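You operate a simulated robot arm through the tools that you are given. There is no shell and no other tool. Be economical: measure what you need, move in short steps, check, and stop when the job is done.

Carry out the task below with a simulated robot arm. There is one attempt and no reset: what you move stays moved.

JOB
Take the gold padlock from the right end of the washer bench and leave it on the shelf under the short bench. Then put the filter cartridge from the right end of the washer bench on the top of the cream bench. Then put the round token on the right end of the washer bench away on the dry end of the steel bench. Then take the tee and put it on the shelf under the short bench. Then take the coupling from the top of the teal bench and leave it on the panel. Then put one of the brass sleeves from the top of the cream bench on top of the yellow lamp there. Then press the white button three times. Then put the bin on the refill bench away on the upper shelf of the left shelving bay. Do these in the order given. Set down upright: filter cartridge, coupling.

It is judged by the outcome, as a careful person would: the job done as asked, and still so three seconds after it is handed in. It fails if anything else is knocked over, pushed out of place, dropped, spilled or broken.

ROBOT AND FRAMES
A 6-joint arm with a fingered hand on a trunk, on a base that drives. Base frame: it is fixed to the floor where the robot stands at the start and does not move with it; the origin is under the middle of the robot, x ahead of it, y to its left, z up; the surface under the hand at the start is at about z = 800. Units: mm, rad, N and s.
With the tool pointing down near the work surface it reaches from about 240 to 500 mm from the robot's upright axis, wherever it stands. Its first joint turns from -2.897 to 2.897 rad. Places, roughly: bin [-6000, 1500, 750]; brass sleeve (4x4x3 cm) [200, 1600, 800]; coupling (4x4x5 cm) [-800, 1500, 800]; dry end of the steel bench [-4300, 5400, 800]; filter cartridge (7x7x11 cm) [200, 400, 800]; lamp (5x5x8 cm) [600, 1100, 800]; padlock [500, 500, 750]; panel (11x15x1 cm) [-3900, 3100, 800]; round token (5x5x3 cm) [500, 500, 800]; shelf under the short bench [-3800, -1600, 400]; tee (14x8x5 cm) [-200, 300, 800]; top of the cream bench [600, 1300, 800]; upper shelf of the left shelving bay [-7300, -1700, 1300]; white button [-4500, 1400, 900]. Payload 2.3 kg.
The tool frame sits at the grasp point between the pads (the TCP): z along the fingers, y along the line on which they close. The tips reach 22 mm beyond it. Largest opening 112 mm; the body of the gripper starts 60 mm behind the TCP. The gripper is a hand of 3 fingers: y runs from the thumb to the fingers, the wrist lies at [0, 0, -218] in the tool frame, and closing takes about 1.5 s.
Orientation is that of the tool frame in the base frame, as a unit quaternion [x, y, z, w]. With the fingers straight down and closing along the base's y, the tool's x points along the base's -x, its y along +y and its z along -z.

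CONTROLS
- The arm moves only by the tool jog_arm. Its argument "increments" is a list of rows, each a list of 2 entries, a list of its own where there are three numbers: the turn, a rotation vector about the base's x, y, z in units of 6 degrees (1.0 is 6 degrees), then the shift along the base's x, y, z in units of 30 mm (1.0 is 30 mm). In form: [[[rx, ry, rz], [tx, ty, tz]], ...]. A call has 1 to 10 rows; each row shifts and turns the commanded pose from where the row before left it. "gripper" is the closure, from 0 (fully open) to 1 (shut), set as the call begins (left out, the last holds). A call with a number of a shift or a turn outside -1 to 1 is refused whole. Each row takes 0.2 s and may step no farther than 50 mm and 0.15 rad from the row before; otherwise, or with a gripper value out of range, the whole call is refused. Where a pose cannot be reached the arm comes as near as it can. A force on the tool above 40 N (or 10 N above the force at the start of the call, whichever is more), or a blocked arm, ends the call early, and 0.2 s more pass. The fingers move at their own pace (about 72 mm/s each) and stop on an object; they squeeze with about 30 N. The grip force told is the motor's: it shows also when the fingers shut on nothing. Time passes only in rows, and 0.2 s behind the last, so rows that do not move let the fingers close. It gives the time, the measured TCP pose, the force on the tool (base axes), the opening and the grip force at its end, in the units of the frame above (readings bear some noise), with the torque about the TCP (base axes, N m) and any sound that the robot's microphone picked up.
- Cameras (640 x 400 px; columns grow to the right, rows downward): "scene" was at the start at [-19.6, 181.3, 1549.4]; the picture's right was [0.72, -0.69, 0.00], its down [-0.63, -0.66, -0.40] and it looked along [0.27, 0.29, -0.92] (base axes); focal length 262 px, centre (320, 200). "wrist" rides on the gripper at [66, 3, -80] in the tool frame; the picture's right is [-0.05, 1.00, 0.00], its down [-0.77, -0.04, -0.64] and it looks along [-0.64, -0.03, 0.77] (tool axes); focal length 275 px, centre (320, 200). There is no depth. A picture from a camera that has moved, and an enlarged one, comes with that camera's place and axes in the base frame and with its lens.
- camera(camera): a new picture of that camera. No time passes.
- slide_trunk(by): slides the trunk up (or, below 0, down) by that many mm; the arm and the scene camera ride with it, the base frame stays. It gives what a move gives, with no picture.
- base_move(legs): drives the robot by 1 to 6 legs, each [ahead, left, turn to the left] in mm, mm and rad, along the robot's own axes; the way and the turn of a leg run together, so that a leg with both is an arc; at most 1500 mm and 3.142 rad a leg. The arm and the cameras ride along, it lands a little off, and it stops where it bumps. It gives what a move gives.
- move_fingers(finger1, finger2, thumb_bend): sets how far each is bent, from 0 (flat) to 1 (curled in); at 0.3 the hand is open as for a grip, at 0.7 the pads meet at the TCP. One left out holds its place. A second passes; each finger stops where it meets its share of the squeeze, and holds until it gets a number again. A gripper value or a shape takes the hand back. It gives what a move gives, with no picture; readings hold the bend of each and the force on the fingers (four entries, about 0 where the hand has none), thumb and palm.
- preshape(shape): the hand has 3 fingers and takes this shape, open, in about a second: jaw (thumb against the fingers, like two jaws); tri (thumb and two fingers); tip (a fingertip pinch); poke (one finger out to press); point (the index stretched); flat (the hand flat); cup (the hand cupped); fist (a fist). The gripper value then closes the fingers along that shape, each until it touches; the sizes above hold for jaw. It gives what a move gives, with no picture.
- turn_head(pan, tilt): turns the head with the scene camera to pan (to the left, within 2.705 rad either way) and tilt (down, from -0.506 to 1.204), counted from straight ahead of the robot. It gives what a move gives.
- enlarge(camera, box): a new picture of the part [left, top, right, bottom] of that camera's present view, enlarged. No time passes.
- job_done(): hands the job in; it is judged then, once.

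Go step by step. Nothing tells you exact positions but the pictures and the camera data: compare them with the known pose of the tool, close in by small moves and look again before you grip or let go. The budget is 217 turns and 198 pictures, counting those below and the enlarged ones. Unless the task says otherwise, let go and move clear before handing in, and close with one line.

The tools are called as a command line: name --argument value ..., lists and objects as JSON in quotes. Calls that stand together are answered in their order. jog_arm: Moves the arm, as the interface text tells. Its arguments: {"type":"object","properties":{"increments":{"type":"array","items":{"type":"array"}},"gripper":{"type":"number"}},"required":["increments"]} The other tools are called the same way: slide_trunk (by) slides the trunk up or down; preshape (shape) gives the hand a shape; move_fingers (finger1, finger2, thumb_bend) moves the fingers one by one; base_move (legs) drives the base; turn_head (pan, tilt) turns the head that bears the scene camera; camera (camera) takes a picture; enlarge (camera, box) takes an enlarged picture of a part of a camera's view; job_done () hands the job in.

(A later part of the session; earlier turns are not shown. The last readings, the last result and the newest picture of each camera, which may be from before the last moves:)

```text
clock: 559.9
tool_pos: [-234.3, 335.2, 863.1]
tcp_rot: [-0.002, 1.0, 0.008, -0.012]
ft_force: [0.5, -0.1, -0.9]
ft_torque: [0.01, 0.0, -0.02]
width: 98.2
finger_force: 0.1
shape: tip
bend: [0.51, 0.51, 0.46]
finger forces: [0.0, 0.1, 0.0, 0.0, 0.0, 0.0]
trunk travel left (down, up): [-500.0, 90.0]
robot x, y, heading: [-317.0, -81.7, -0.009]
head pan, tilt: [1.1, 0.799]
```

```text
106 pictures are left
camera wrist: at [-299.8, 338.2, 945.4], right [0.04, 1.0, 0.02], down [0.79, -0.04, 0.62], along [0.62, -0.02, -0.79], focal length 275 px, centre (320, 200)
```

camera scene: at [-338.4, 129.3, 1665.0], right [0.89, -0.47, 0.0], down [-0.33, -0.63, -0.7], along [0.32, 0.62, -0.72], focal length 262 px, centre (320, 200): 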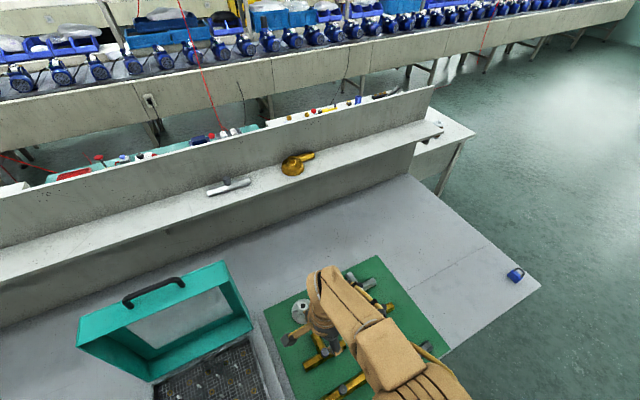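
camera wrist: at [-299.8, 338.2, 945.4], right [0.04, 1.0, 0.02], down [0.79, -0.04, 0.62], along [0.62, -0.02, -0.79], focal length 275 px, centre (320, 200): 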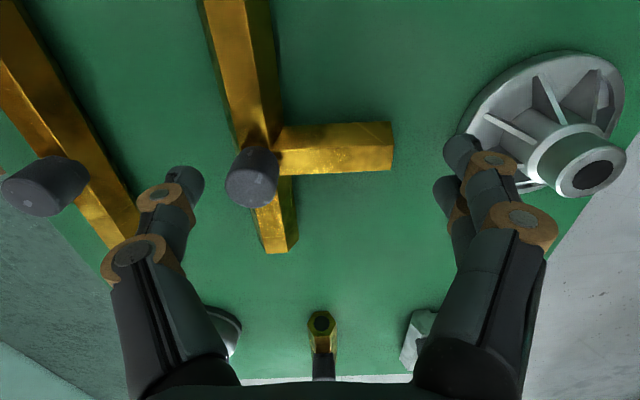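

Good alignment. Descending and closing.

jog_arm --increments '[[[0, 0, 0], [0, 0.03, -0.6]], [[0, 0, 0], [0, 0, -0.5]], [[0, 0, 0], [0, 0, 0]]]'

jog_arm --gripper 1 --increments '[[[0, 0, 0], [0, 0, 0]], [[0, 0, 0], [0, 0, 0]], [[0, 0, 0], [0, 0, 0]], [[0, 0, 0], [0, 0, 0]], [[0, 0, 0], [0, 0, 0]], [[0, 0, 0], [0, 0, 0]]]'

camera --camera "wrist"

```text
clock: 560.7
tool_pos: [-233.5, 336.6, 830.5]
tcp_rot: [-0.002, 1.0, 0.007, -0.012]
ft_force: [0.1, 0.2, 0.0]
ft_torque: [-0.03, 0.01, -0.02]
width: 98.4
finger_force: 0.0
shape: tip
bend: [0.51, 0.51, 0.46]
finger forces: [0.0, 0.0, 0.0, 0.0, 0.0, 0.0]
trunk travel left (down, up): [-500.0, 90.0]
robot x, y, heading: [-319.6, -81.1, -0.009]
head pan, tilt: [1.1, 0.799]
```

```text
clock: 562.1
tool_pos: [-232.7, 336.9, 830.4]
tcp_rot: [-0.002, 1.0, 0.008, -0.011]
ft_force: [0.6, -0.4, -0.3]
ft_torque: [0.1, -0.01, 0.01]
width: 74.7
finger_force: 30.7
shape: tip
bend: [0.71, 0.71, 0.61]
finger forces: [13.7, 13.7, 0.0, 0.1, 27.2, 0.1]
trunk travel left (down, up): [-500.0, 90.0]
robot x, y, heading: [-319.5, -84.4, -0.013]
head pan, tilt: [1.1, 0.799]
```

```text
105 pictures are left
camera wrist: at [-298.9, 339.0, 912.3], right [0.04, 1.0, 0.01], down [0.79, -0.04, 0.62], along [0.62, -0.02, -0.79], focal length 275 px, centre (320, 200)
```

wrist: 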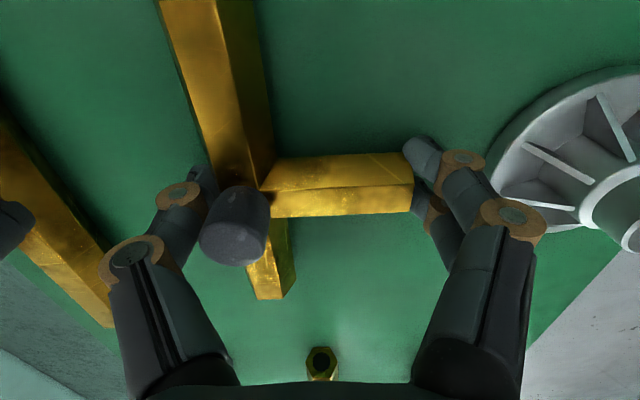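

Firm on both sides. Lifting.

jog_arm --increments '[[[0, 0, 0], [0, 0, 0.4]], [[0, 0, 0], [0, 0, 0.8]], [[0, 0, 0], [0, 0, 1]], [[0, 0, 0], [0, 0, 1]], [[0, 0, 0], [0, -0.3, 1]]]'

slide_trunk --by 90

camera --camera "wrist"

```text
clock: 563.3
tool_pos: [-233.4, 326.0, 955.5]
tcp_rot: [-0.001, 1.0, 0.008, -0.011]
ft_force: [0.7, -0.1, -1.8]
ft_torque: [0.04, -0.01, 0.01]
width: 74.7
finger_force: 30.1
shape: tip
bend: [0.71, 0.71, 0.61]
finger forces: [13.7, 13.7, 0.0, 0.0, 27.5, 0.0]
trunk travel left (down, up): [-500.0, 90.0]
robot x, y, heading: [-322.3, -79.7, -0.015]
head pan, tilt: [1.1, 0.799]
```

```text
clock: 564.6
tool_pos: [-233.0, 327.7, 1045.8]
tcp_rot: [-0.002, 1.0, 0.008, -0.012]
ft_force: [0.4, -0.3, -3.1]
ft_torque: [0.05, 0.0, -0.02]
width: 74.6
finger_force: 30.1
shape: tip
bend: [0.71, 0.71, 0.61]
finger forces: [13.8, 13.8, 0.0, 0.1, 27.5, 0.0]
trunk travel left (down, up): [-590.0, 0.0]
robot x, y, heading: [-319.0, -84.7, -0.012]
head pan, tilt: [1.1, 0.799]
```

```text
104 pictures are left
camera wrist: at [-298.8, 329.6, 1127.6], right [0.04, 1.0, 0.01], down [0.79, -0.04, 0.62], along [0.62, -0.02, -0.79], focal length 275 px, centre (320, 200)
```

wrist: 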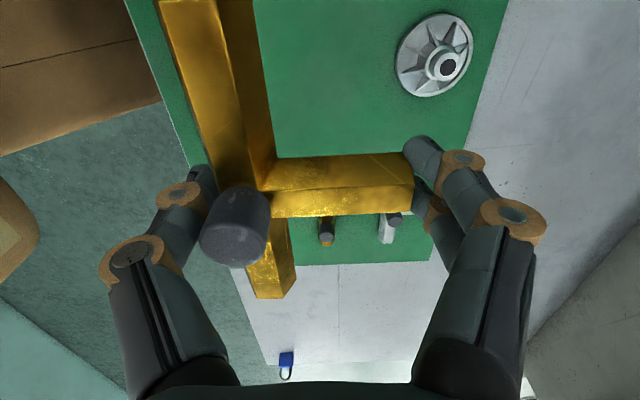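

The tee is held securely. Driving to the short bench again.

base_move --legs '[[0, -560, 0], [0, 0, 3.142], [1500, 0, 0], [1500, 0, 0], [545, 0, 0]]'

slide_trunk --by -400

turn_head --pan 1.57 --tilt 0.6

camera --camera "scene"

```text
refused: 3.142 is not a number from -3.14159 to 3.14159
```

```text
clock: 566.8
tool_pos: [-234.0, 328.8, 826.7]
tcp_rot: [-0.001, 1.0, 0.02, -0.011]
ft_force: [0.4, -6.8, 28.2]
ft_torque: [-0.69, -0.06, 0.06]
width: 71.5
finger_force: 29.8
shape: tip
bend: [0.73, 0.73, 0.63]
finger forces: [12.2, 12.5, 0.1, 0.1, 41.7, 0.0]
trunk travel left (down, up): [-363.0, 227.0]
robot x, y, heading: [-316.2, -85.1, -0.011]
head pan, tilt: [1.1, 0.799]
stopped: the force on the tool passed its limit at 93 N (the readings are from after the stop); the commanded pose is now the measured one
```

```text
clock: 567.7
tool_pos: [-232.7, 328.5, 825.5]
tcp_rot: [-0.001, 1.0, 0.02, -0.011]
ft_force: [0.0, 1.4, 37.4]
ft_torque: [-1.04, -0.11, 0.12]
width: 71.8
finger_force: 30.2
shape: tip
bend: [0.73, 0.73, 0.63]
finger forces: [13.6, 14.2, 0.1, 0.0, 49.9, 0.0]
trunk travel left (down, up): [-363.0, 227.0]
robot x, y, heading: [-315.0, -83.3, -0.012]
head pan, tilt: [1.571, 0.6]
```

```text
103 pictures are left
camera scene: at [-375.7, 141.7, 1455.5], right [1.0, -0.01, 0.0], down [-0.01, -0.56, -0.83], along [0.01, 0.83, -0.56], focal length 262 px, centre (320, 200)
```

scene: 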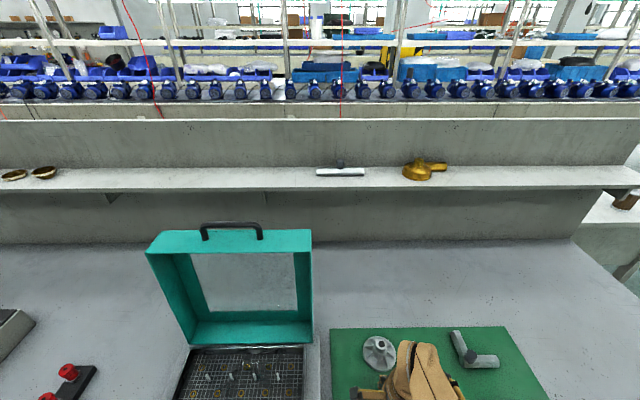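

The drive was refused, so the trunk lowered the tee back onto the mat; it only pressed there. Raising the trunk again and checking the grip.

slide_trunk --by 227

camera --camera "wrist"

```text
clock: 570.0
tool_pos: [-233.6, 331.0, 1051.4]
tcp_rot: [-0.002, 1.0, 0.016, -0.01]
ft_force: [-0.4, -0.7, -2.2]
ft_torque: [0.01, 0.04, -0.02]
width: 73.9
finger_force: 30.0
shape: tip
bend: [0.71, 0.72, 0.62]
finger forces: [15.7, 15.0, 0.0, 0.0, 30.2, 0.1]
trunk travel left (down, up): [-590.0, 0.0]
robot x, y, heading: [-320.0, -81.9, -0.008]
head pan, tilt: [1.571, 0.6]
```

```text
102 pictures are left
camera wrist: at [-298.7, 332.3, 1132.6], right [0.04, 1.0, 0.03], down [0.78, -0.05, 0.62], along [0.62, 0.0, -0.79], focal length 275 px, centre (320, 200)
```

wrist: 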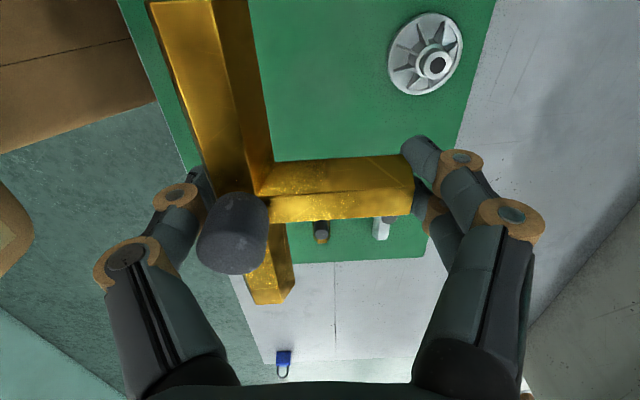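

Still well held and everything else is undisturbed. Now the drive, done on its own this time.

base_move --legs '[[0, -560, 0], [0, 0, 3.14], [1500, 0, 0], [1500, 0, 0], [545, 0, 0]]'

```text
clock: 597.4
tool_pos: [-3988.0, -867.7, 1049.9]
tcp_rot: [1.0, -0.023, 0.01, 0.016]
ft_force: [0.5, -0.4, -2.4]
ft_torque: [-0.07, 0.0, 0.0]
width: 73.7
finger_force: 30.4
shape: tip
bend: [0.71, 0.72, 0.63]
finger forces: [15.3, 14.7, 0.0, 0.1, 29.4, 0.0]
trunk travel left (down, up): [-590.0, 0.0]
robot x, y, heading: [-3882.9, -458.5, 3.078]
head pan, tilt: [1.571, 0.6]
```

base_move --legs '[[-15, 0, 0.063]]'

slide_trunk --by -430

jog_arm --increments '[[[0, 0, 0], [0, 0, -1]], [[-1, 0, 0], [0, 0, -1]], [[-1, 0, 0], [0, 0, -0.5]], [[-1, 0, 0], [0, 0, 0]], [[-1, 0, 0], [0, 0, 0]], [[-1, 0, 0], [0, 0, 0]], [[-1, 0, 0], [0, 0, 0]], [[-1, 0, 0], [0, 0, 0]], [[-0.5, 0, 0], [0, 0, 0]]]'

camera --camera "wrist"

camera --camera "scene"

```text
clock: 598.2
tool_pos: [-3948.1, -875.9, 1051.1]
tcp_rot: [1.0, 0.008, 0.011, 0.016]
ft_force: [0.5, 0.4, -1.9]
ft_torque: [-0.07, 0.02, -0.03]
width: 73.6
finger_force: 29.8
shape: tip
bend: [0.71, 0.72, 0.63]
finger forces: [15.4, 14.7, 0.0, 0.0, 29.5, 0.0]
trunk travel left (down, up): [-590.0, 0.0]
robot x, y, heading: [-3869.7, -461.3, -3.144]
head pan, tilt: [1.571, 0.6]
```

```text
refused: -430 is not a number from -400 to 400
```

```text
clock: 600.2
tool_pos: [-3938.4, -875.3, 976.3]
tcp_rot: [0.975, 0.016, 0.031, 0.221]
ft_force: [0.4, 0.0, -2.9]
ft_torque: [0.0, -0.02, -0.04]
width: 74.0
finger_force: 30.0
shape: tip
bend: [0.71, 0.72, 0.63]
finger forces: [14.8, 14.3, 0.0, 0.0, 29.4, 0.0]
out of reach, approached as far as the arm can: row 5, 6, 7, 8
trunk travel left (down, up): [-590.0, 0.0]
robot x, y, heading: [-3870.8, -459.7, -3.143]
head pan, tilt: [1.571, 0.6]
```

```text
101 pictures are left
camera wrist: at [-3879.2, -839.1, 1052.9], right [-0.03, -0.9, 0.43], down [-0.81, 0.27, 0.52], along [-0.58, -0.34, -0.74], focal length 275 px, centre (320, 200)
```

wrist: 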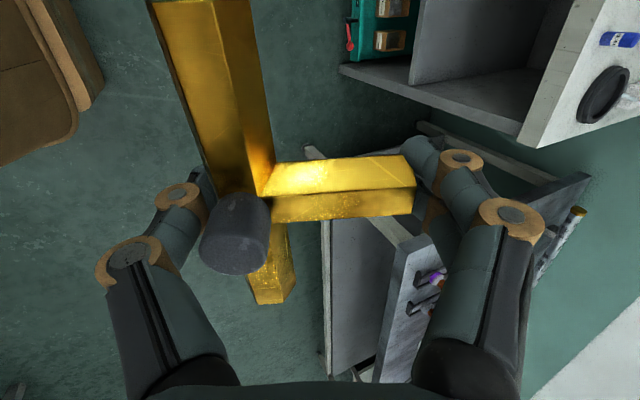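

```text
100 pictures are left
camera scene: at [-3808.7, -692.2, 1681.5], right [-1.0, 0.0, 0.0], down [0.0, 0.57, -0.82], along [0.0, -0.82, -0.57], focal length 262 px, centre (320, 200)
```

scene: 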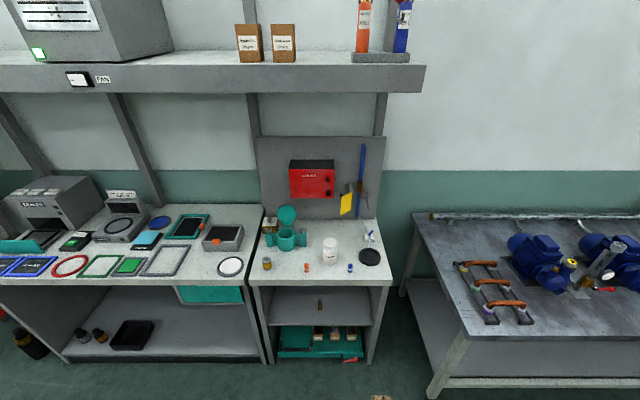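

The lean stalled because the hand was slightly out of the arm's plane. I'll bring it upright, lower the trunk, and correct before leaning again.

jog_arm --increments '[[[1, 0, 0], [-0.3, 0, 0]], [[1, 0, 0], [0, 0, 0]], [[1, 0, 0], [0, 0, 0]], [[1, 0, 0], [0, 0, 0]]]'

slide_trunk --by -400

```text
clock: 601.2
tool_pos: [-3937.8, -877.5, 977.2]
tcp_rot: [0.997, 0.014, 0.045, 0.068]
ft_force: [-0.6, -0.4, -2.8]
ft_torque: [-0.02, 0.01, 0.01]
width: 73.7
finger_force: 30.1
shape: tip
bend: [0.71, 0.72, 0.63]
finger forces: [15.0, 14.6, 0.0, 0.1, 29.3, 0.0]
out of reach, approached as far as the arm can: row 1, 2
trunk travel left (down, up): [-590.0, 0.0]
robot x, y, heading: [-3869.0, -462.0, -3.139]
head pan, tilt: [1.571, 0.6]
```

```text
clock: 605.1
tool_pos: [-3938.9, -877.2, 577.1]
tcp_rot: [0.996, 0.014, 0.047, 0.068]
ft_force: [0.2, 0.2, -2.5]
ft_torque: [-0.06, -0.01, -0.04]
width: 73.9
finger_force: 29.8
shape: tip
bend: [0.71, 0.72, 0.63]
finger forces: [15.0, 14.6, 0.0, 0.0, 29.2, 0.1]
trunk travel left (down, up): [-190.0, 400.0]
robot x, y, heading: [-3867.9, -462.0, -3.143]
head pan, tilt: [1.571, 0.6]
```

jog_arm --increments '[[[0, 0.5, 0], [-0.17, 0, -0.5]], [[0, 0.38, 0], [-0.17, -0.3, -0.5]], [[0, 0, 0], [0, -0.3, -0.5]], [[0, 0, 0], [0, 0, 0]]]'

```text
clock: 606.1
tool_pos: [-3946.9, -896.1, 533.0]
tcp_rot: [0.998, 0.018, 0.001, 0.066]
ft_force: [0.4, 1.0, -3.3]
ft_torque: [-0.03, -0.04, 0.0]
width: 73.9
finger_force: 30.0
shape: tip
bend: [0.71, 0.72, 0.63]
finger forces: [15.0, 14.6, 0.0, 0.0, 29.3, 0.0]
trunk travel left (down, up): [-190.0, 400.0]
robot x, y, heading: [-3870.5, -460.7, -3.145]
head pan, tilt: [1.571, 0.6]
```

In plane now. Leaning again.

jog_arm --increments '[[[-1, 0, 0], [0, 0, 0]], [[-1, 0, 0], [0, 0, 0]], [[-1, 0, 0], [0, 0, 0]], [[-1, 0, 0], [0, 0, 0]], [[-1, 0, 0], [0, 0, 0]], [[-1, 0, 0], [0, 0, 0]]]'

```text
clock: 607.5
tool_pos: [-3951.4, -897.0, 531.4]
tcp_rot: [0.936, 0.013, -0.016, 0.351]
ft_force: [-0.8, -0.1, -2.1]
ft_torque: [-0.03, -0.02, 0.0]
width: 73.4
finger_force: 30.5
shape: tip
bend: [0.71, 0.72, 0.63]
finger forces: [14.5, 14.0, 0.1, 0.0, 29.3, 0.0]
out of reach, approached as far as the arm can: row 3, 4
trunk travel left (down, up): [-190.0, 400.0]
robot x, y, heading: [-3868.6, -460.5, -3.145]
head pan, tilt: [1.571, 0.6]
```

Leaning 41° with the tee level. Driving in sideways over the shelf, right of the padlock.

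base_move --legs '[[0, 600, 0]]'

camera --camera "wrist"

turn_head --pan 1.57 --tilt 1.1

camera --camera "scene"

```text
clock: 610.9
tool_pos: [-3948.2, -1494.2, 531.0]
tcp_rot: [0.936, 0.013, -0.017, 0.35]
ft_force: [-0.6, -0.2, -3.5]
ft_torque: [-0.05, 0.0, -0.01]
width: 73.6
finger_force: 30.1
shape: tip
bend: [0.71, 0.72, 0.63]
finger forces: [14.4, 14.0, 0.0, 0.0, 29.1, 0.0]
trunk travel left (down, up): [-190.0, 400.0]
robot x, y, heading: [-3868.8, -1059.4, -3.134]
head pan, tilt: [1.571, 0.6]
```

```text
99 pictures are left
camera wrist: at [-3880.8, -1441.6, 591.5], right [-0.01, -0.75, 0.66], down [-0.76, 0.43, 0.49], along [-0.65, -0.49, -0.57], focal length 275 px, centre (320, 200)
```

wrist: 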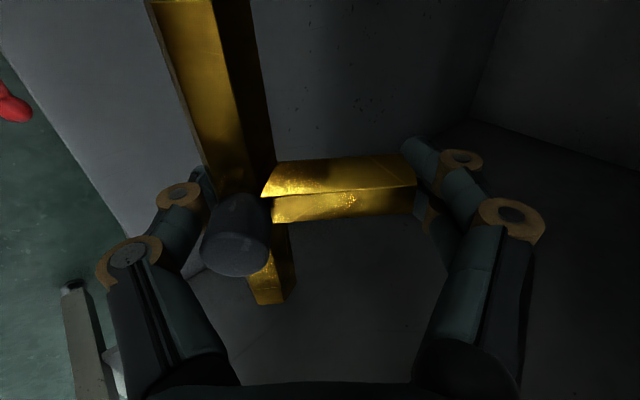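

```text
clock: 611.8
tool_pos: [-3948.4, -1494.6, 531.0]
tcp_rot: [0.936, 0.014, -0.017, 0.35]
ft_force: [0.1, -0.1, -2.2]
ft_torque: [-0.05, 0.0, -0.01]
width: 73.9
finger_force: 30.1
shape: tip
bend: [0.71, 0.72, 0.63]
finger forces: [14.4, 14.0, 0.0, 0.0, 29.0, 0.0]
trunk travel left (down, up): [-190.0, 400.0]
robot x, y, heading: [-3871.4, -1058.4, -3.137]
head pan, tilt: [1.571, 1.1]
```

```text
98 pictures are left
camera scene: at [-3806.4, -1263.5, 1243.0], right [-1.0, 0.0, 0.0], down [0.0, 0.89, -0.45], along [0.0, -0.45, -0.89], focal length 262 px, centre (320, 200)
```

scene: 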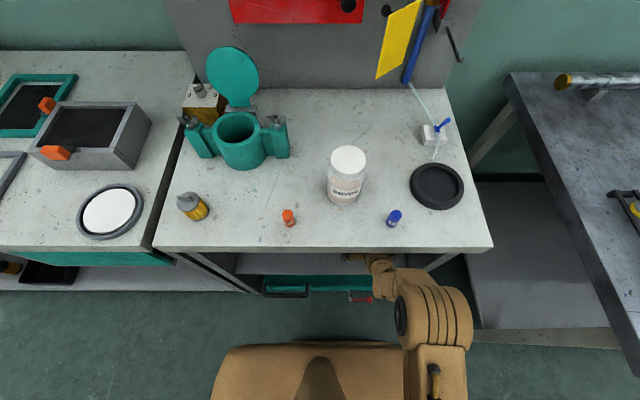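

Over the shelf. Lowering gently until contact.

jog_arm --increments '[[[0, 0, 0], [0, 0, -0.6]], [[0, 0, 0], [0, 0, -0.5]], [[0, 0, 0], [0, 0, -0.3]], [[0, 0, 0], [0, 0, -0.15]], [[0, 0, 0], [0, 0, -0.1]], [[0, 0, 0], [0, 0, -0.1]], [[0, 0, 0], [0, 0, 0]]]'

```text
clock: 613.4
tool_pos: [-3948.0, -1493.1, 478.9]
tcp_rot: [0.936, 0.014, -0.018, 0.351]
ft_force: [0.5, -0.5, -2.1]
ft_torque: [-0.01, 0.02, 0.0]
width: 73.7
finger_force: 29.6
shape: tip
bend: [0.71, 0.72, 0.63]
finger forces: [14.4, 13.9, 0.0, 0.0, 29.0, 0.0]
trunk travel left (down, up): [-190.0, 400.0]
robot x, y, heading: [-3867.2, -1058.8, -3.132]
head pan, tilt: [1.571, 1.1]
```

jog_arm --increments '[[[0, 0, 0], [0, 0, -0.1]], [[0, 0, 0], [0, 0, -0.1]], [[0, 0, 0], [0, 0, -0.1]], [[0, 0, 0], [0, 0, -0.1]], [[0, 0, 0], [0, 0, 0]]]'

camera --camera "wrist"

```text
clock: 614.6
tool_pos: [-3948.3, -1493.9, 468.4]
tcp_rot: [0.936, 0.014, -0.017, 0.352]
ft_force: [0.2, 6.3, 14.2]
ft_torque: [0.72, -0.05, 0.05]
width: 75.5
finger_force: 29.6
shape: tip
bend: [0.71, 0.71, 0.64]
finger forces: [16.6, 16.6, 0.0, 0.0, 50.2, 0.1]
trunk travel left (down, up): [-190.0, 400.0]
robot x, y, heading: [-3864.6, -1058.9, -3.136]
head pan, tilt: [1.571, 1.1]
```

```text
97 pictures are left
camera wrist: at [-3880.6, -1440.1, 527.5], right [-0.01, -0.75, 0.66], down [-0.76, 0.44, 0.49], along [-0.65, -0.5, -0.57], focal length 275 px, centre (320, 200)
```

wrist: 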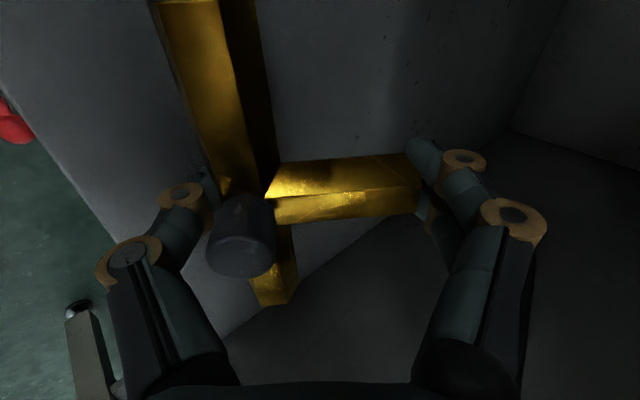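

In contact with the shelf. Opening only the two upper fingers so the tee settles off the thumb.

move_fingers --finger1 0.4 --finger2 0.4

camera --camera "wrist"

```text
clock: 615.6
tool_pos: [-3948.4, -1493.6, 466.6]
tcp_rot: [0.937, 0.014, -0.016, 0.349]
ft_force: [0.1, 0.5, -2.9]
ft_torque: [0.01, -0.03, -0.02]
width: 70.2
finger_force: 19.3
shape: fingers
bend: [0.43, 0.43, 0.66]
finger forces: [9.6, 9.7, 0.0, 0.0, 19.3, 0.0]
trunk travel left (down, up): [-190.0, 400.0]
robot x, y, heading: [-3866.6, -1058.9, -3.137]
head pan, tilt: [1.571, 1.1]
```

```text
96 pictures are left
camera wrist: at [-3880.7, -1441.0, 526.3], right [-0.01, -0.75, 0.66], down [-0.76, 0.43, 0.49], along [-0.65, -0.49, -0.57], focal length 275 px, centre (320, 200)
```

wrist: 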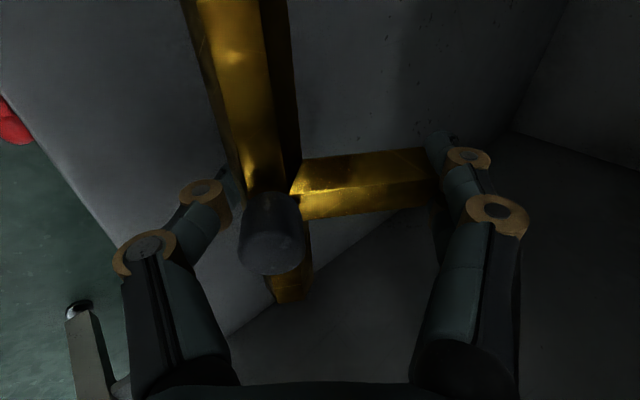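

The thumb followed. I'll hold the thumb where it is and open the fingers further.

move_fingers --finger1 0.2 --finger2 0.2 --thumb_bend 0.6

camera --camera "wrist"

```text
clock: 616.6
tool_pos: [-3948.3, -1493.8, 467.1]
tcp_rot: [0.937, 0.013, -0.018, 0.349]
ft_force: [-0.4, -0.1, -0.4]
ft_torque: [-0.01, 0.01, 0.0]
width: 78.2
finger_force: 0.1
shape: fingers
bend: [0.2, 0.2, 0.6]
finger forces: [0.0, 0.1, 0.0, 0.0, 0.2, 0.0]
trunk travel left (down, up): [-190.0, 400.0]
robot x, y, heading: [-3864.9, -1060.2, -3.13]
head pan, tilt: [1.571, 1.1]
```

```text
95 pictures are left
camera wrist: at [-3880.6, -1440.9, 526.4], right [-0.01, -0.75, 0.66], down [-0.76, 0.43, 0.49], along [-0.65, -0.49, -0.57], focal length 275 px, centre (320, 200)
```

wrist: 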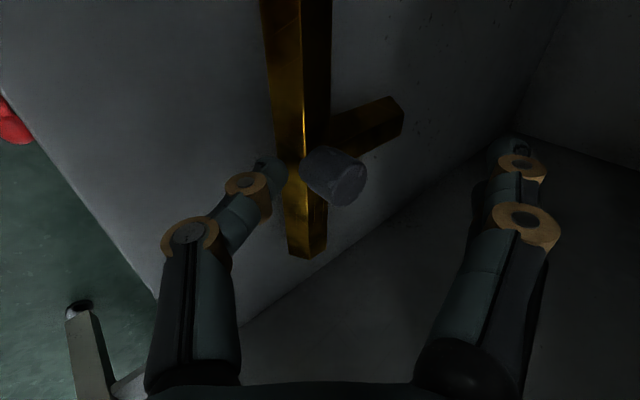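

The tee lies flat on the shelf. Backing the thumb off, rising, then withdrawing.

jog_arm --increments '[[[0, 0, 0], [0, 0.4, 0.1]], [[0, 0, 0], [0, 0.2, 0.8]], [[0, 0, 0], [0, 0, 1]], [[0, 0, 0], [0, 0, 0.5]]]'

camera --camera "wrist"

```text
clock: 617.6
tool_pos: [-3947.0, -1475.3, 538.9]
tcp_rot: [0.936, 0.013, -0.018, 0.35]
ft_force: [-0.1, 0.3, -0.4]
ft_torque: [-0.03, -0.02, 0.01]
width: 78.4
finger_force: 0.1
shape: fingers
bend: [0.2, 0.2, 0.6]
finger forces: [0.1, 0.0, 0.0, 0.0, 0.1, 0.0]
trunk travel left (down, up): [-190.0, 400.0]
robot x, y, heading: [-3868.9, -1056.6, -3.138]
head pan, tilt: [1.571, 1.1]
```

```text
94 pictures are left
camera wrist: at [-3880.6, -1422.4, 599.0], right [-0.01, -0.75, 0.66], down [-0.76, 0.43, 0.49], along [-0.65, -0.49, -0.57], focal length 275 px, centre (320, 200)
```

wrist: 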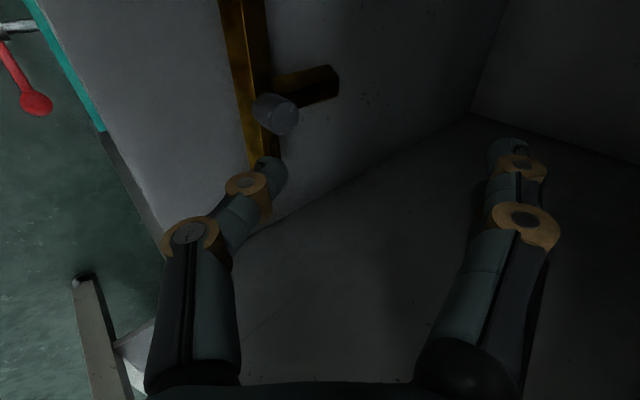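

Withdrawing and standing the hand upright.

base_move --legs '[[0, -440, 0]]'

preshape --shape "tip"

jog_arm --increments '[[[1, 0, 0], [0, 0, 0]], [[1, 0, 0], [0, 0, 0]], [[1, 0, 0], [0, 0, 0]], [[1, 0, 0], [0, 0, 0]], [[1, 0, 0], [0, 0, 0]], [[1, 0, 0], [0, 0, 0]], [[1, 0, 0], [0, 0, 0]]]'

turn_head --pan 1.57 --tilt 0.6

camera --camera "scene"

```text
clock: 620.3
tool_pos: [-3950.2, -1030.1, 538.4]
tcp_rot: [0.937, 0.013, -0.018, 0.349]
ft_force: [0.2, -0.6, -0.9]
ft_torque: [0.02, 0.0, 0.02]
width: 78.3
finger_force: 0.0
shape: fingers
bend: [0.2, 0.2, 0.6]
finger forces: [0.0, 0.1, 0.0, 0.0, 0.0, 0.0]
trunk travel left (down, up): [-190.0, 400.0]
robot x, y, heading: [-3866.7, -613.5, -3.137]
head pan, tilt: [1.571, 1.1]
```

```text
clock: 621.2
tool_pos: [-3949.4, -1031.7, 539.1]
tcp_rot: [0.936, 0.013, -0.018, 0.351]
ft_force: [-0.6, -0.4, 0.2]
ft_torque: [-0.02, 0.01, 0.02]
width: 111.8
finger_force: 0.1
shape: tip
bend: [0.3, 0.3, 0.3]
finger forces: [0.0, 0.1, 0.0, 0.0, 0.0, 0.0]
trunk travel left (down, up): [-190.0, 400.0]
robot x, y, heading: [-3866.4, -616.9, -3.137]
head pan, tilt: [1.571, 1.1]
```

```text
clock: 622.8
tool_pos: [-3949.9, -1030.8, 538.2]
tcp_rot: [1.0, 0.019, -0.013, -0.008]
ft_force: [-0.3, 0.0, 0.7]
ft_torque: [-0.01, 0.0, -0.01]
width: 112.3
finger_force: 0.3
shape: tip
bend: [0.3, 0.3, 0.3]
finger forces: [0.0, 0.1, 0.1, 0.0, 0.1, 0.0]
trunk travel left (down, up): [-190.0, 400.0]
robot x, y, heading: [-3867.0, -612.1, -3.142]
head pan, tilt: [1.571, 1.1]
```

```text
clock: 623.7
tool_pos: [-3950.2, -1030.7, 539.2]
tcp_rot: [1.0, 0.018, -0.013, -0.008]
ft_force: [0.2, -0.4, 0.7]
ft_torque: [0.01, 0.04, -0.02]
width: 112.0
finger_force: 0.1
shape: tip
bend: [0.3, 0.3, 0.3]
finger forces: [0.1, 0.0, 0.0, 0.0, 0.0, 0.0]
trunk travel left (down, up): [-190.0, 400.0]
robot x, y, heading: [-3866.0, -614.8, -3.135]
head pan, tilt: [1.571, 0.6]
```

```text
93 pictures are left
camera scene: at [-3808.2, -845.0, 1281.5], right [-1.0, 0.0, 0.0], down [0.0, 0.57, -0.82], along [0.0, -0.82, -0.57], focal length 262 px, centre (320, 200)
```

scene: 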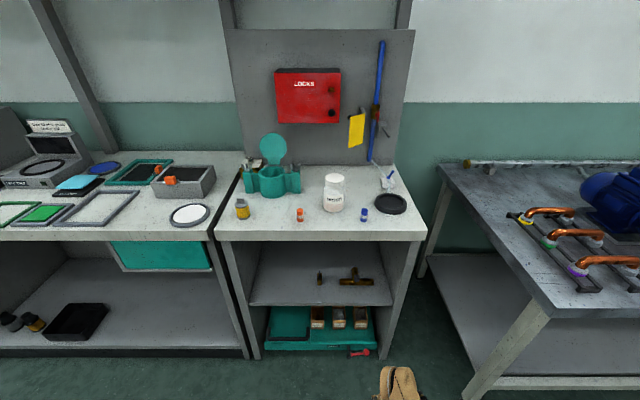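

Padlock and tee are both on the shelf. Now the coupling: raise the trunk and travel round the right end to the middle aisle.

slide_trunk --by 400

base_move --legs '[[0, -50, 0], [-1500, 0, 0], [-1500, 0, 0], [-1500, 0, 0], [-1150, 0, 0]]'

```text
clock: 627.5
tool_pos: [-3949.6, -1031.1, 938.9]
tcp_rot: [1.0, 0.018, -0.012, -0.008]
ft_force: [-0.3, 0.6, -0.5]
ft_torque: [-0.02, 0.01, -0.01]
width: 112.1
finger_force: 0.1
shape: tip
bend: [0.3, 0.3, 0.3]
finger forces: [0.0, 0.0, 0.1, 0.0, 0.1, 0.0]
trunk travel left (down, up): [-590.0, 0.0]
robot x, y, heading: [-3866.8, -617.9, -3.138]
head pan, tilt: [1.571, 0.6]
```

```text
clock: 655.2
tool_pos: [1737.9, -1048.8, 938.3]
tcp_rot: [1.0, 0.011, -0.012, -0.009]
ft_force: [0.6, 0.4, 0.2]
ft_torque: [-0.04, 0.0, -0.01]
width: 112.1
finger_force: 0.1
shape: tip
bend: [0.3, 0.3, 0.3]
finger forces: [0.0, 0.1, 0.0, 0.0, 0.0, 0.0]
trunk travel left (down, up): [-590.0, 0.0]
robot x, y, heading: [1823.6, -633.4, 3.132]
head pan, tilt: [1.571, 0.6]
```

base_move --legs '[[0, -1500, 0], [0, -1320, 0], [1500, 0, 0], [900, 0, 0]]'

turn_head --pan 1.3 --tilt 0.7

camera --camera "scene"

```text
clock: 680.2
tool_pos: [-610.3, 1838.7, 938.7]
tcp_rot: [1.0, -0.006, -0.013, -0.009]
ft_force: [0.2, 0.3, 1.2]
ft_torque: [0.01, -0.02, -0.04]
width: 111.9
finger_force: 0.1
shape: tip
bend: [0.3, 0.3, 0.3]
finger forces: [0.1, 0.1, 0.0, 0.0, 0.0, 0.0]
trunk travel left (down, up): [-590.0, 0.0]
robot x, y, heading: [-506.3, 2251.4, 3.097]
head pan, tilt: [1.571, 0.6]
```

```text
clock: 680.9
tool_pos: [-608.8, 1837.7, 939.2]
tcp_rot: [1.0, -0.005, -0.013, -0.009]
ft_force: [0.2, 0.3, 0.3]
ft_torque: [-0.01, 0.01, 0.01]
width: 112.2
finger_force: 0.1
shape: tip
bend: [0.3, 0.3, 0.3]
finger forces: [0.1, 0.0, 0.0, 0.0, 0.0, 0.0]
trunk travel left (down, up): [-590.0, 0.0]
robot x, y, heading: [-509.0, 2254.7, 3.098]
head pan, tilt: [1.3, 0.7]
```

```text
92 pictures are left
camera scene: at [-480.8, 2024.9, 1673.0], right [-0.95, 0.31, 0.0], down [0.2, 0.61, -0.77], along [-0.24, -0.73, -0.64], focal length 262 px, centre (320, 200)
```

scene: 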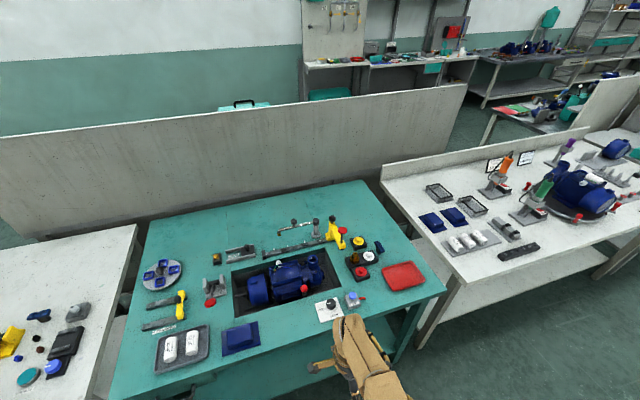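

enlarge --camera "scene" --box '[190, 210, 380, 350]'

enlarge --camera "scene" --box '[320, 220, 440, 320]'

```text
2.86 times, centred on (285, 280) of scene
camera zoom: at [-480.8, 2024.9, 1673.0], right [-0.95, 0.31, 0.0], down [0.2, 0.61, -0.77], along [-0.24, -0.73, -0.64], focal length 748 px, centre (420, -29)
```

zoom: 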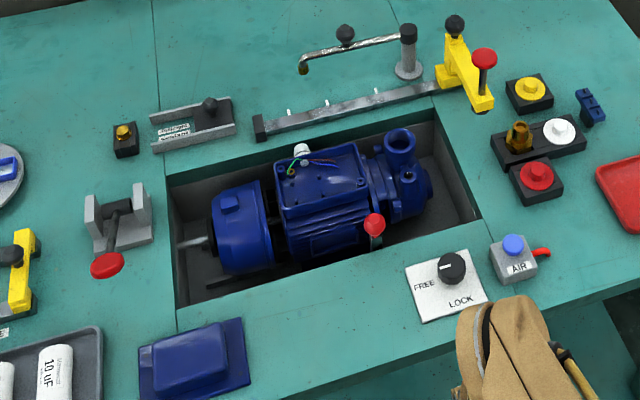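

```text
4.00 times, centred on (380, 270) of scene
camera zoom: at [-480.8, 2024.9, 1673.0], right [-0.95, 0.31, 0.0], down [0.2, 0.61, -0.77], along [-0.24, -0.73, -0.64], focal length 1047 px, centre (80, -80)
```

zoom: 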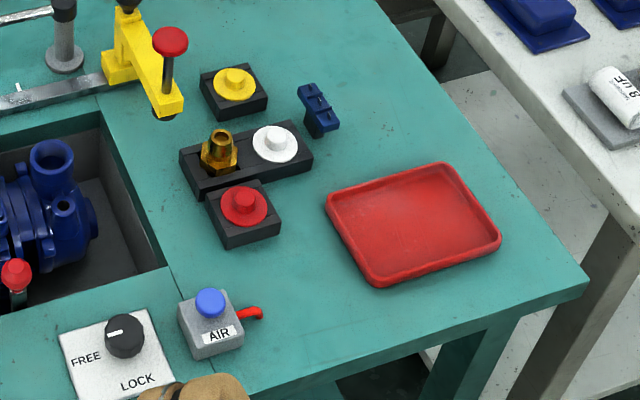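

The coupling is the brass fitting standing on the black block at about (-807, 1467). I'll raise the arm and move in beside it.

jog_arm --increments '[[[0, 0, 0], [0, 0.5, 1]], [[0, 0, 0], [0, 0.5, 1]], [[0, 0, 0], [0, 0.5, 1]], [[0, 0, 0], [0, 0.5, 0.5]]]'

base_move --legs '[[0, 0, 0.044], [219, 0, 0], [0, 345, 0]]'

camera --camera "wrist"

```text
clock: 681.9
tool_pos: [-608.1, 1900.5, 1044.7]
tcp_rot: [1.0, -0.005, -0.011, -0.008]
ft_force: [0.3, 0.1, -0.6]
ft_torque: [0.01, 0.04, -0.03]
width: 112.0
finger_force: 0.1
shape: tip
bend: [0.3, 0.3, 0.3]
finger forces: [0.0, 0.1, 0.1, 0.1, 0.1, 0.0]
trunk travel left (down, up): [-590.0, 0.0]
robot x, y, heading: [-507.6, 2254.2, 3.095]
head pan, tilt: [1.3, 0.7]
```

```text
clock: 685.9
tool_pos: [-816.6, 1551.3, 1046.1]
tcp_rot: [1.0, 0.016, -0.012, -0.009]
ft_force: [0.9, 0.3, 0.0]
ft_torque: [-0.02, -0.01, -0.01]
width: 112.4
finger_force: 0.0
shape: tip
bend: [0.3, 0.3, 0.3]
finger forces: [0.1, 0.1, 0.0, 0.0, 0.0, 0.1]
trunk travel left (down, up): [-590.0, 0.0]
robot x, y, heading: [-730.3, 1904.8, 3.139]
head pan, tilt: [1.3, 0.7]
```

```text
89 pictures are left
camera wrist: at [-750.4, 1549.4, 1123.5], right [-0.02, -1.0, -0.02], down [-0.76, 0.0, 0.65], along [-0.65, 0.02, -0.76], focal length 275 px, centre (320, 200)
```

wrist: 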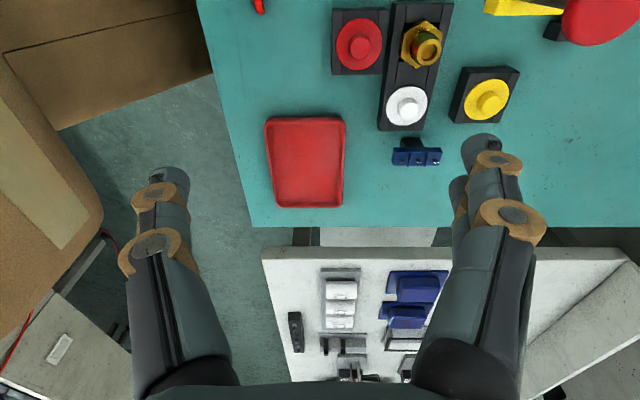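

enlarge --camera "wrist" --box '[320, 0, 530, 140]'

turn_head --pan 1.57 --tilt 1.0

enlarge --camera "scene" --box '[320, 120, 500, 250]'

```text
2.86 times, centred on (425, 70) of wrist
camera zoom: at [-750.4, 1549.4, 1123.5], right [-0.02, -1.0, -0.02], down [-0.76, 0.0, 0.65], along [-0.65, 0.02, -0.76], focal length 786 px, centre (20, 571)
```

zoom: 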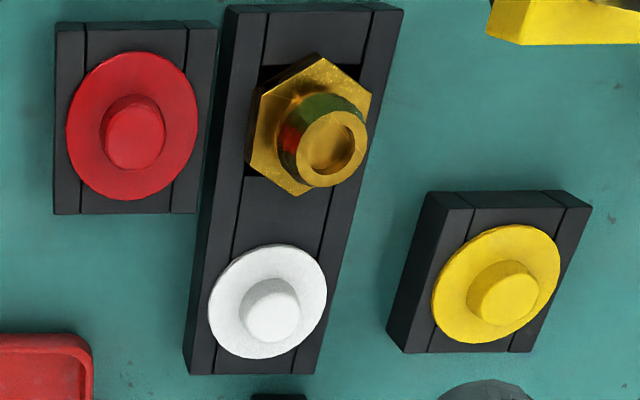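

```text
clock: 686.7
tool_pos: [-817.6, 1550.4, 1045.7]
tcp_rot: [1.0, 0.016, -0.013, -0.008]
ft_force: [0.5, 0.5, -0.1]
ft_torque: [-0.01, 0.01, 0.02]
width: 112.0
finger_force: 0.1
shape: tip
bend: [0.3, 0.3, 0.3]
finger forces: [0.0, 0.1, 0.0, 0.1, 0.0, 0.1]
trunk travel left (down, up): [-590.0, 0.0]
robot x, y, heading: [-731.7, 1905.3, 3.139]
head pan, tilt: [1.571, 1.0]
```

```text
3.08 times, centred on (410, 185) of scene
camera zoom: at [-672.7, 1694.3, 1649.7], right [-1.0, 0.0, 0.0], down [0.0, 0.84, -0.54], along [0.0, -0.54, -0.84], focal length 806 px, centre (43, 246)
```

zoom: 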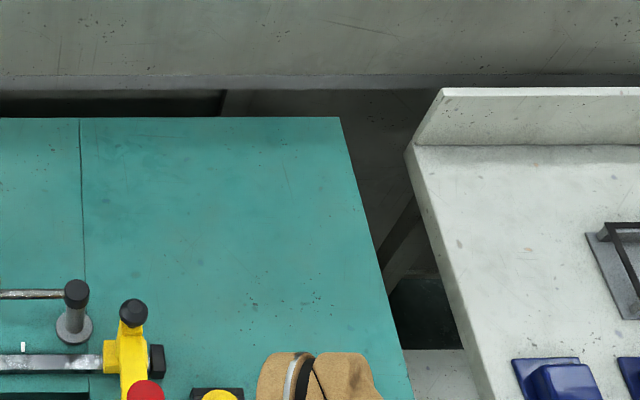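

The coupling is a hex base with a round neck (top near z 875), between red and white tokens. I'll approach with the hand turned 45° and partly closed so the fingers miss the neighbours.

base_move --legs '[[0, 14, 0]]'

slide_trunk --by -90

jog_arm --gripper 0.35 --increments '[[[0, 0, 1], [0, 0, 0]], [[0, 0, 1], [0.1, -0.3, 0]], [[0, 0, 1], [0.1, -0.4, 0]], [[0, 0, 1], [0.1, -0.4, 0]], [[0, 0, 1], [0, -0.4, 0]], [[0, 0, 1], [0, -0.4, 0]], [[0, 0, 1], [0, 0, 0]], [[0, 0, 0.5], [0, 0, 0]]]'

camera --camera "wrist"

```text
clock: 687.5
tool_pos: [-817.8, 1537.9, 1045.6]
tcp_rot: [1.0, 0.016, -0.012, -0.007]
ft_force: [-0.2, -0.4, 0.3]
ft_torque: [0.01, 0.0, -0.04]
width: 112.2
finger_force: 0.1
shape: tip
bend: [0.3, 0.3, 0.3]
finger forces: [0.1, 0.0, 0.0, 0.0, 0.0, 0.0]
trunk travel left (down, up): [-590.0, 0.0]
robot x, y, heading: [-735.0, 1889.6, 3.135]
head pan, tilt: [1.571, 1.0]
```

```text
clock: 688.7
tool_pos: [-816.4, 1536.9, 954.8]
tcp_rot: [1.0, 0.016, -0.012, -0.009]
ft_force: [1.0, -0.1, -0.7]
ft_torque: [0.01, 0.04, 0.0]
width: 112.3
finger_force: 0.1
shape: tip
bend: [0.3, 0.3, 0.3]
finger forces: [0.0, 0.0, 0.0, 0.0, 0.1, 0.0]
trunk travel left (down, up): [-500.0, 90.0]
robot x, y, heading: [-733.1, 1889.1, 3.133]
head pan, tilt: [1.571, 1.0]
```

```text
clock: 690.5
tool_pos: [-809.3, 1480.2, 955.5]
tcp_rot: [0.917, 0.398, -0.014, -0.002]
ft_force: [-0.5, -0.5, 0.3]
ft_torque: [-0.02, -0.01, -0.03]
width: 72.7
finger_force: 0.1
shape: tip
bend: [0.7, 0.7, 0.67]
finger forces: [0.0, 1.1, 0.0, 0.0, 0.0, 0.0]
trunk travel left (down, up): [-500.0, 90.0]
robot x, y, heading: [-731.7, 1894.3, 3.136]
head pan, tilt: [1.571, 1.0]
```

```text
86 pictures are left
camera wrist: at [-760.1, 1528.0, 1033.6], right [0.7, -0.72, -0.02], down [-0.54, -0.53, 0.65], along [-0.48, -0.45, -0.76], focal length 275 px, centre (320, 200)
```

wrist: 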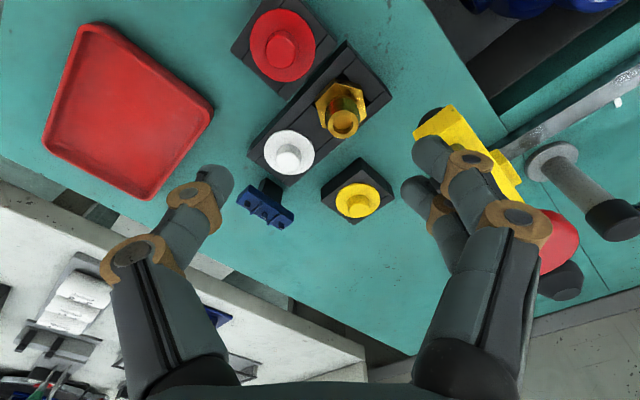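

Coupling axis at (-807, 1467.5). Moving over it and down to the neck.

jog_arm --increments '[[[0, 0, 0], [0.08, -0.42, 0]], [[0, 0, 0], [0, 0, -0.8]], [[0, 0, 0], [0, 0, -0.8]], [[0, 0, 0], [0, 0, -0.6]], [[0, 0, 0], [0, 0, 0]]]'

camera --camera "wrist"

```text
clock: 691.7
tool_pos: [-806.4, 1468.3, 890.3]
tcp_rot: [0.918, 0.397, -0.014, -0.003]
ft_force: [0.3, 4.1, 1.2]
ft_torque: [-0.06, -0.06, 0.1]
width: 71.7
finger_force: 0.1
shape: tip
bend: [0.71, 0.7, 0.67]
finger forces: [3.3, 0.1, 0.0, 0.1, 0.0, 0.0]
trunk travel left (down, up): [-500.0, 90.0]
robot x, y, heading: [-731.7, 1892.6, 3.139]
head pan, tilt: [1.571, 1.0]
```

```text
85 pictures are left
camera wrist: at [-757.2, 1515.6, 968.0], right [0.7, -0.72, -0.02], down [-0.54, -0.53, 0.65], along [-0.48, -0.45, -0.76], focal length 275 px, centre (320, 200)
```

wrist: 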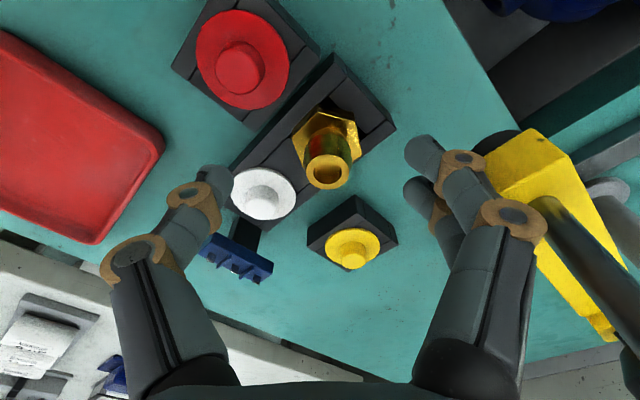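

A finger is touching the yellow clamp. I'll rise, turn so the fingers are on the +x side clear of the clamp, and narrow the opening.

jog_arm --gripper 0.46 --increments '[[[0, 0, 0], [-0.15, 0.2, 0.7]], [[0, 0, 0], [0, 0, 1]], [[0, 0, 1], [0, 0, 0.5]], [[0, 0, 1], [0, 0, 0]], [[0, 0, 1], [0, 0, 0]], [[0, 0, 1], [0, 0, 0]], [[0, 0, 1], [0, 0, 0]], [[0, 0, 1], [0, 0, 0]], [[0, 0, 1], [0.15, -0.2, 0]], [[0, 0, 0.4], [0, 0, 0]]]'

camera --camera "wrist"

```text
clock: 693.9
tool_pos: [-806.3, 1466.1, 954.7]
tcp_rot: [0.699, 0.715, -0.015, 0.003]
ft_force: [-0.6, 0.6, 1.2]
ft_torque: [0.01, 0.0, 0.0]
width: 61.1
finger_force: 0.1
shape: tip
bend: [0.72, 0.72, 0.7]
finger forces: [0.0, 0.0, 0.0, 0.1, 0.0, 0.0]
trunk travel left (down, up): [-500.0, 90.0]
robot x, y, heading: [-732.2, 1893.8, 3.139]
head pan, tilt: [1.571, 1.0]
```

```text
84 pictures are left
camera wrist: at [-804.7, 1536.4, 1033.7], right [1.0, -0.02, -0.02], down [-0.01, -0.76, 0.65], along [-0.03, -0.65, -0.76], focal length 275 px, centre (320, 200)
```

wrist: 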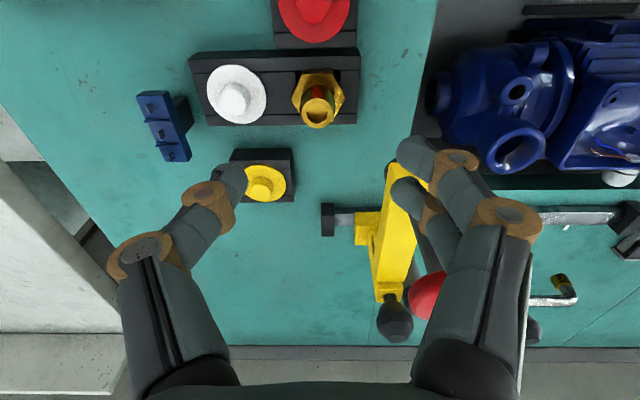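

The pump and clamp crowd the +x side; a single thumb fits between them better. I'll rise and turn the hand half round so the two fingers go on the token side.

jog_arm --increments '[[[0, 0, 0], [0, 0.3, 1]], [[0, 0, -1], [0, 0.3, 1]], [[0, 0, -1], [0, 0, 0]], [[0, 0, -1], [0, 0, 0]], [[0, 0, -1], [0, 0, 0]], [[0, 0, -1], [0, 0, 0]], [[0, 0, -1], [0, 0, 0]], [[0, 0, -1], [0, 0, 0]], [[0, 0, -1], [0, 0, 0]], [[0, 0, -1], [0, 0, 0]]]'

jog_arm --increments '[[[0, 0, -1], [0, 0, 0]], [[0, 0, -1], [0, 0, 0]], [[0, 0, -1], [0, 0, 0]], [[0, 0, -1], [0, 0, 0]], [[0, 0, -1], [0, 0, 0]], [[0, 0, -1], [0, 0, 0]], [[0, 0, -1], [0, 0, 0]], [[0, 0, -1], [0, 0, 0]], [[0, 0, -1], [0, 0, 0]], [[0, 0, -1], [0, 0, 0]]]'

jog_arm --increments '[[[0, 0, -1], [0, 0, 0]], [[0, 0, -1], [0, 0, 0]], [[0, 0, -1], [0, 0, 0]], [[0, 0, -1], [0, 0, 0]], [[0, 0, -1], [0, 0, 0]], [[0, 0, -1], [0, 0, 0]], [[0, 0, -1], [0, 0, 0]], [[0, 0, -1], [0, 0, 0]], [[0, 0, -1], [0, 0, 0]], [[0, 0, -1], [0, 0, 0]]]'

jog_arm --increments '[[[0, 0, -1], [0, -0.2, -0.7]], [[0, 0, -0.6], [0, 0, -0.7]], [[0, 0, 0], [0, 0, 0]]]'

camera --camera "wrist"

```text
clock: 696.1
tool_pos: [-805.5, 1484.7, 1014.1]
tcp_rot: [0.948, 0.319, -0.014, -0.004]
ft_force: [0.1, -0.4, -0.3]
ft_torque: [-0.01, 0.04, -0.03]
width: 61.2
finger_force: 0.1
shape: tip
bend: [0.72, 0.72, 0.7]
finger forces: [0.1, 0.0, 0.0, 0.1, 0.1, 0.0]
trunk travel left (down, up): [-500.0, 90.0]
robot x, y, heading: [-733.2, 1890.4, 3.142]
head pan, tilt: [1.571, 1.0]
```

```text
clock: 698.3
tool_pos: [-806.4, 1485.8, 1015.3]
tcp_rot: [0.98, -0.199, -0.01, -0.012]
ft_force: [-0.3, 0.2, 0.4]
ft_torque: [0.01, -0.03, -0.02]
width: 60.8
finger_force: 0.1
shape: tip
bend: [0.72, 0.72, 0.7]
finger forces: [0.0, 0.0, 0.0, 0.0, 0.1, 0.0]
trunk travel left (down, up): [-500.0, 90.0]
robot x, y, heading: [-733.8, 1894.2, 3.137]
head pan, tilt: [1.571, 1.0]
```

```text
clock: 700.5
tool_pos: [-806.2, 1485.1, 1014.3]
tcp_rot: [0.75, -0.662, -0.003, -0.015]
ft_force: [0.4, -0.3, -0.3]
ft_torque: [-0.03, 0.0, 0.0]
width: 61.0
finger_force: 0.2
shape: tip
bend: [0.72, 0.72, 0.7]
finger forces: [0.0, 0.0, 0.0, 0.0, 0.1, 0.0]
trunk travel left (down, up): [-500.0, 90.0]
robot x, y, heading: [-730.2, 1892.3, 3.141]
head pan, tilt: [1.571, 1.0]
```

```text
clock: 701.3
tool_pos: [-806.1, 1478.6, 973.1]
tcp_rot: [-0.692, 0.722, 0.002, 0.015]
ft_force: [0.0, 0.0, 0.4]
ft_torque: [0.04, 0.02, 0.01]
width: 61.2
finger_force: 0.0
shape: tip
bend: [0.72, 0.72, 0.7]
finger forces: [0.0, 0.1, 0.1, 0.1, 0.0, 0.0]
trunk travel left (down, up): [-500.0, 90.0]
robot x, y, heading: [-730.3, 1887.9, 3.139]
head pan, tilt: [1.571, 1.0]
```

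```text
83 pictures are left
camera wrist: at [-814.9, 1412.2, 1051.3], right [-1.0, 0.09, -0.02], down [0.06, 0.75, 0.65], along [0.07, 0.65, -0.76], focal length 275 px, centre (320, 200)
```

wrist: 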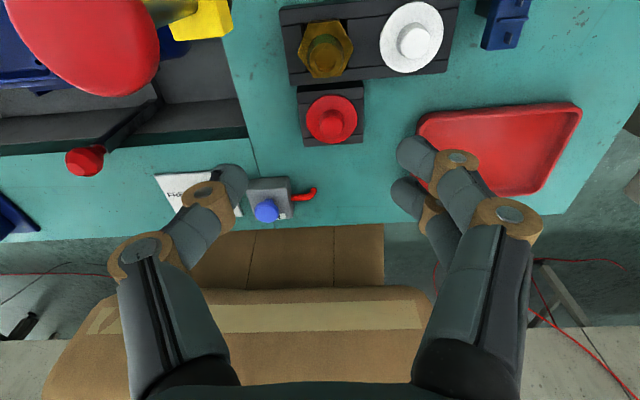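

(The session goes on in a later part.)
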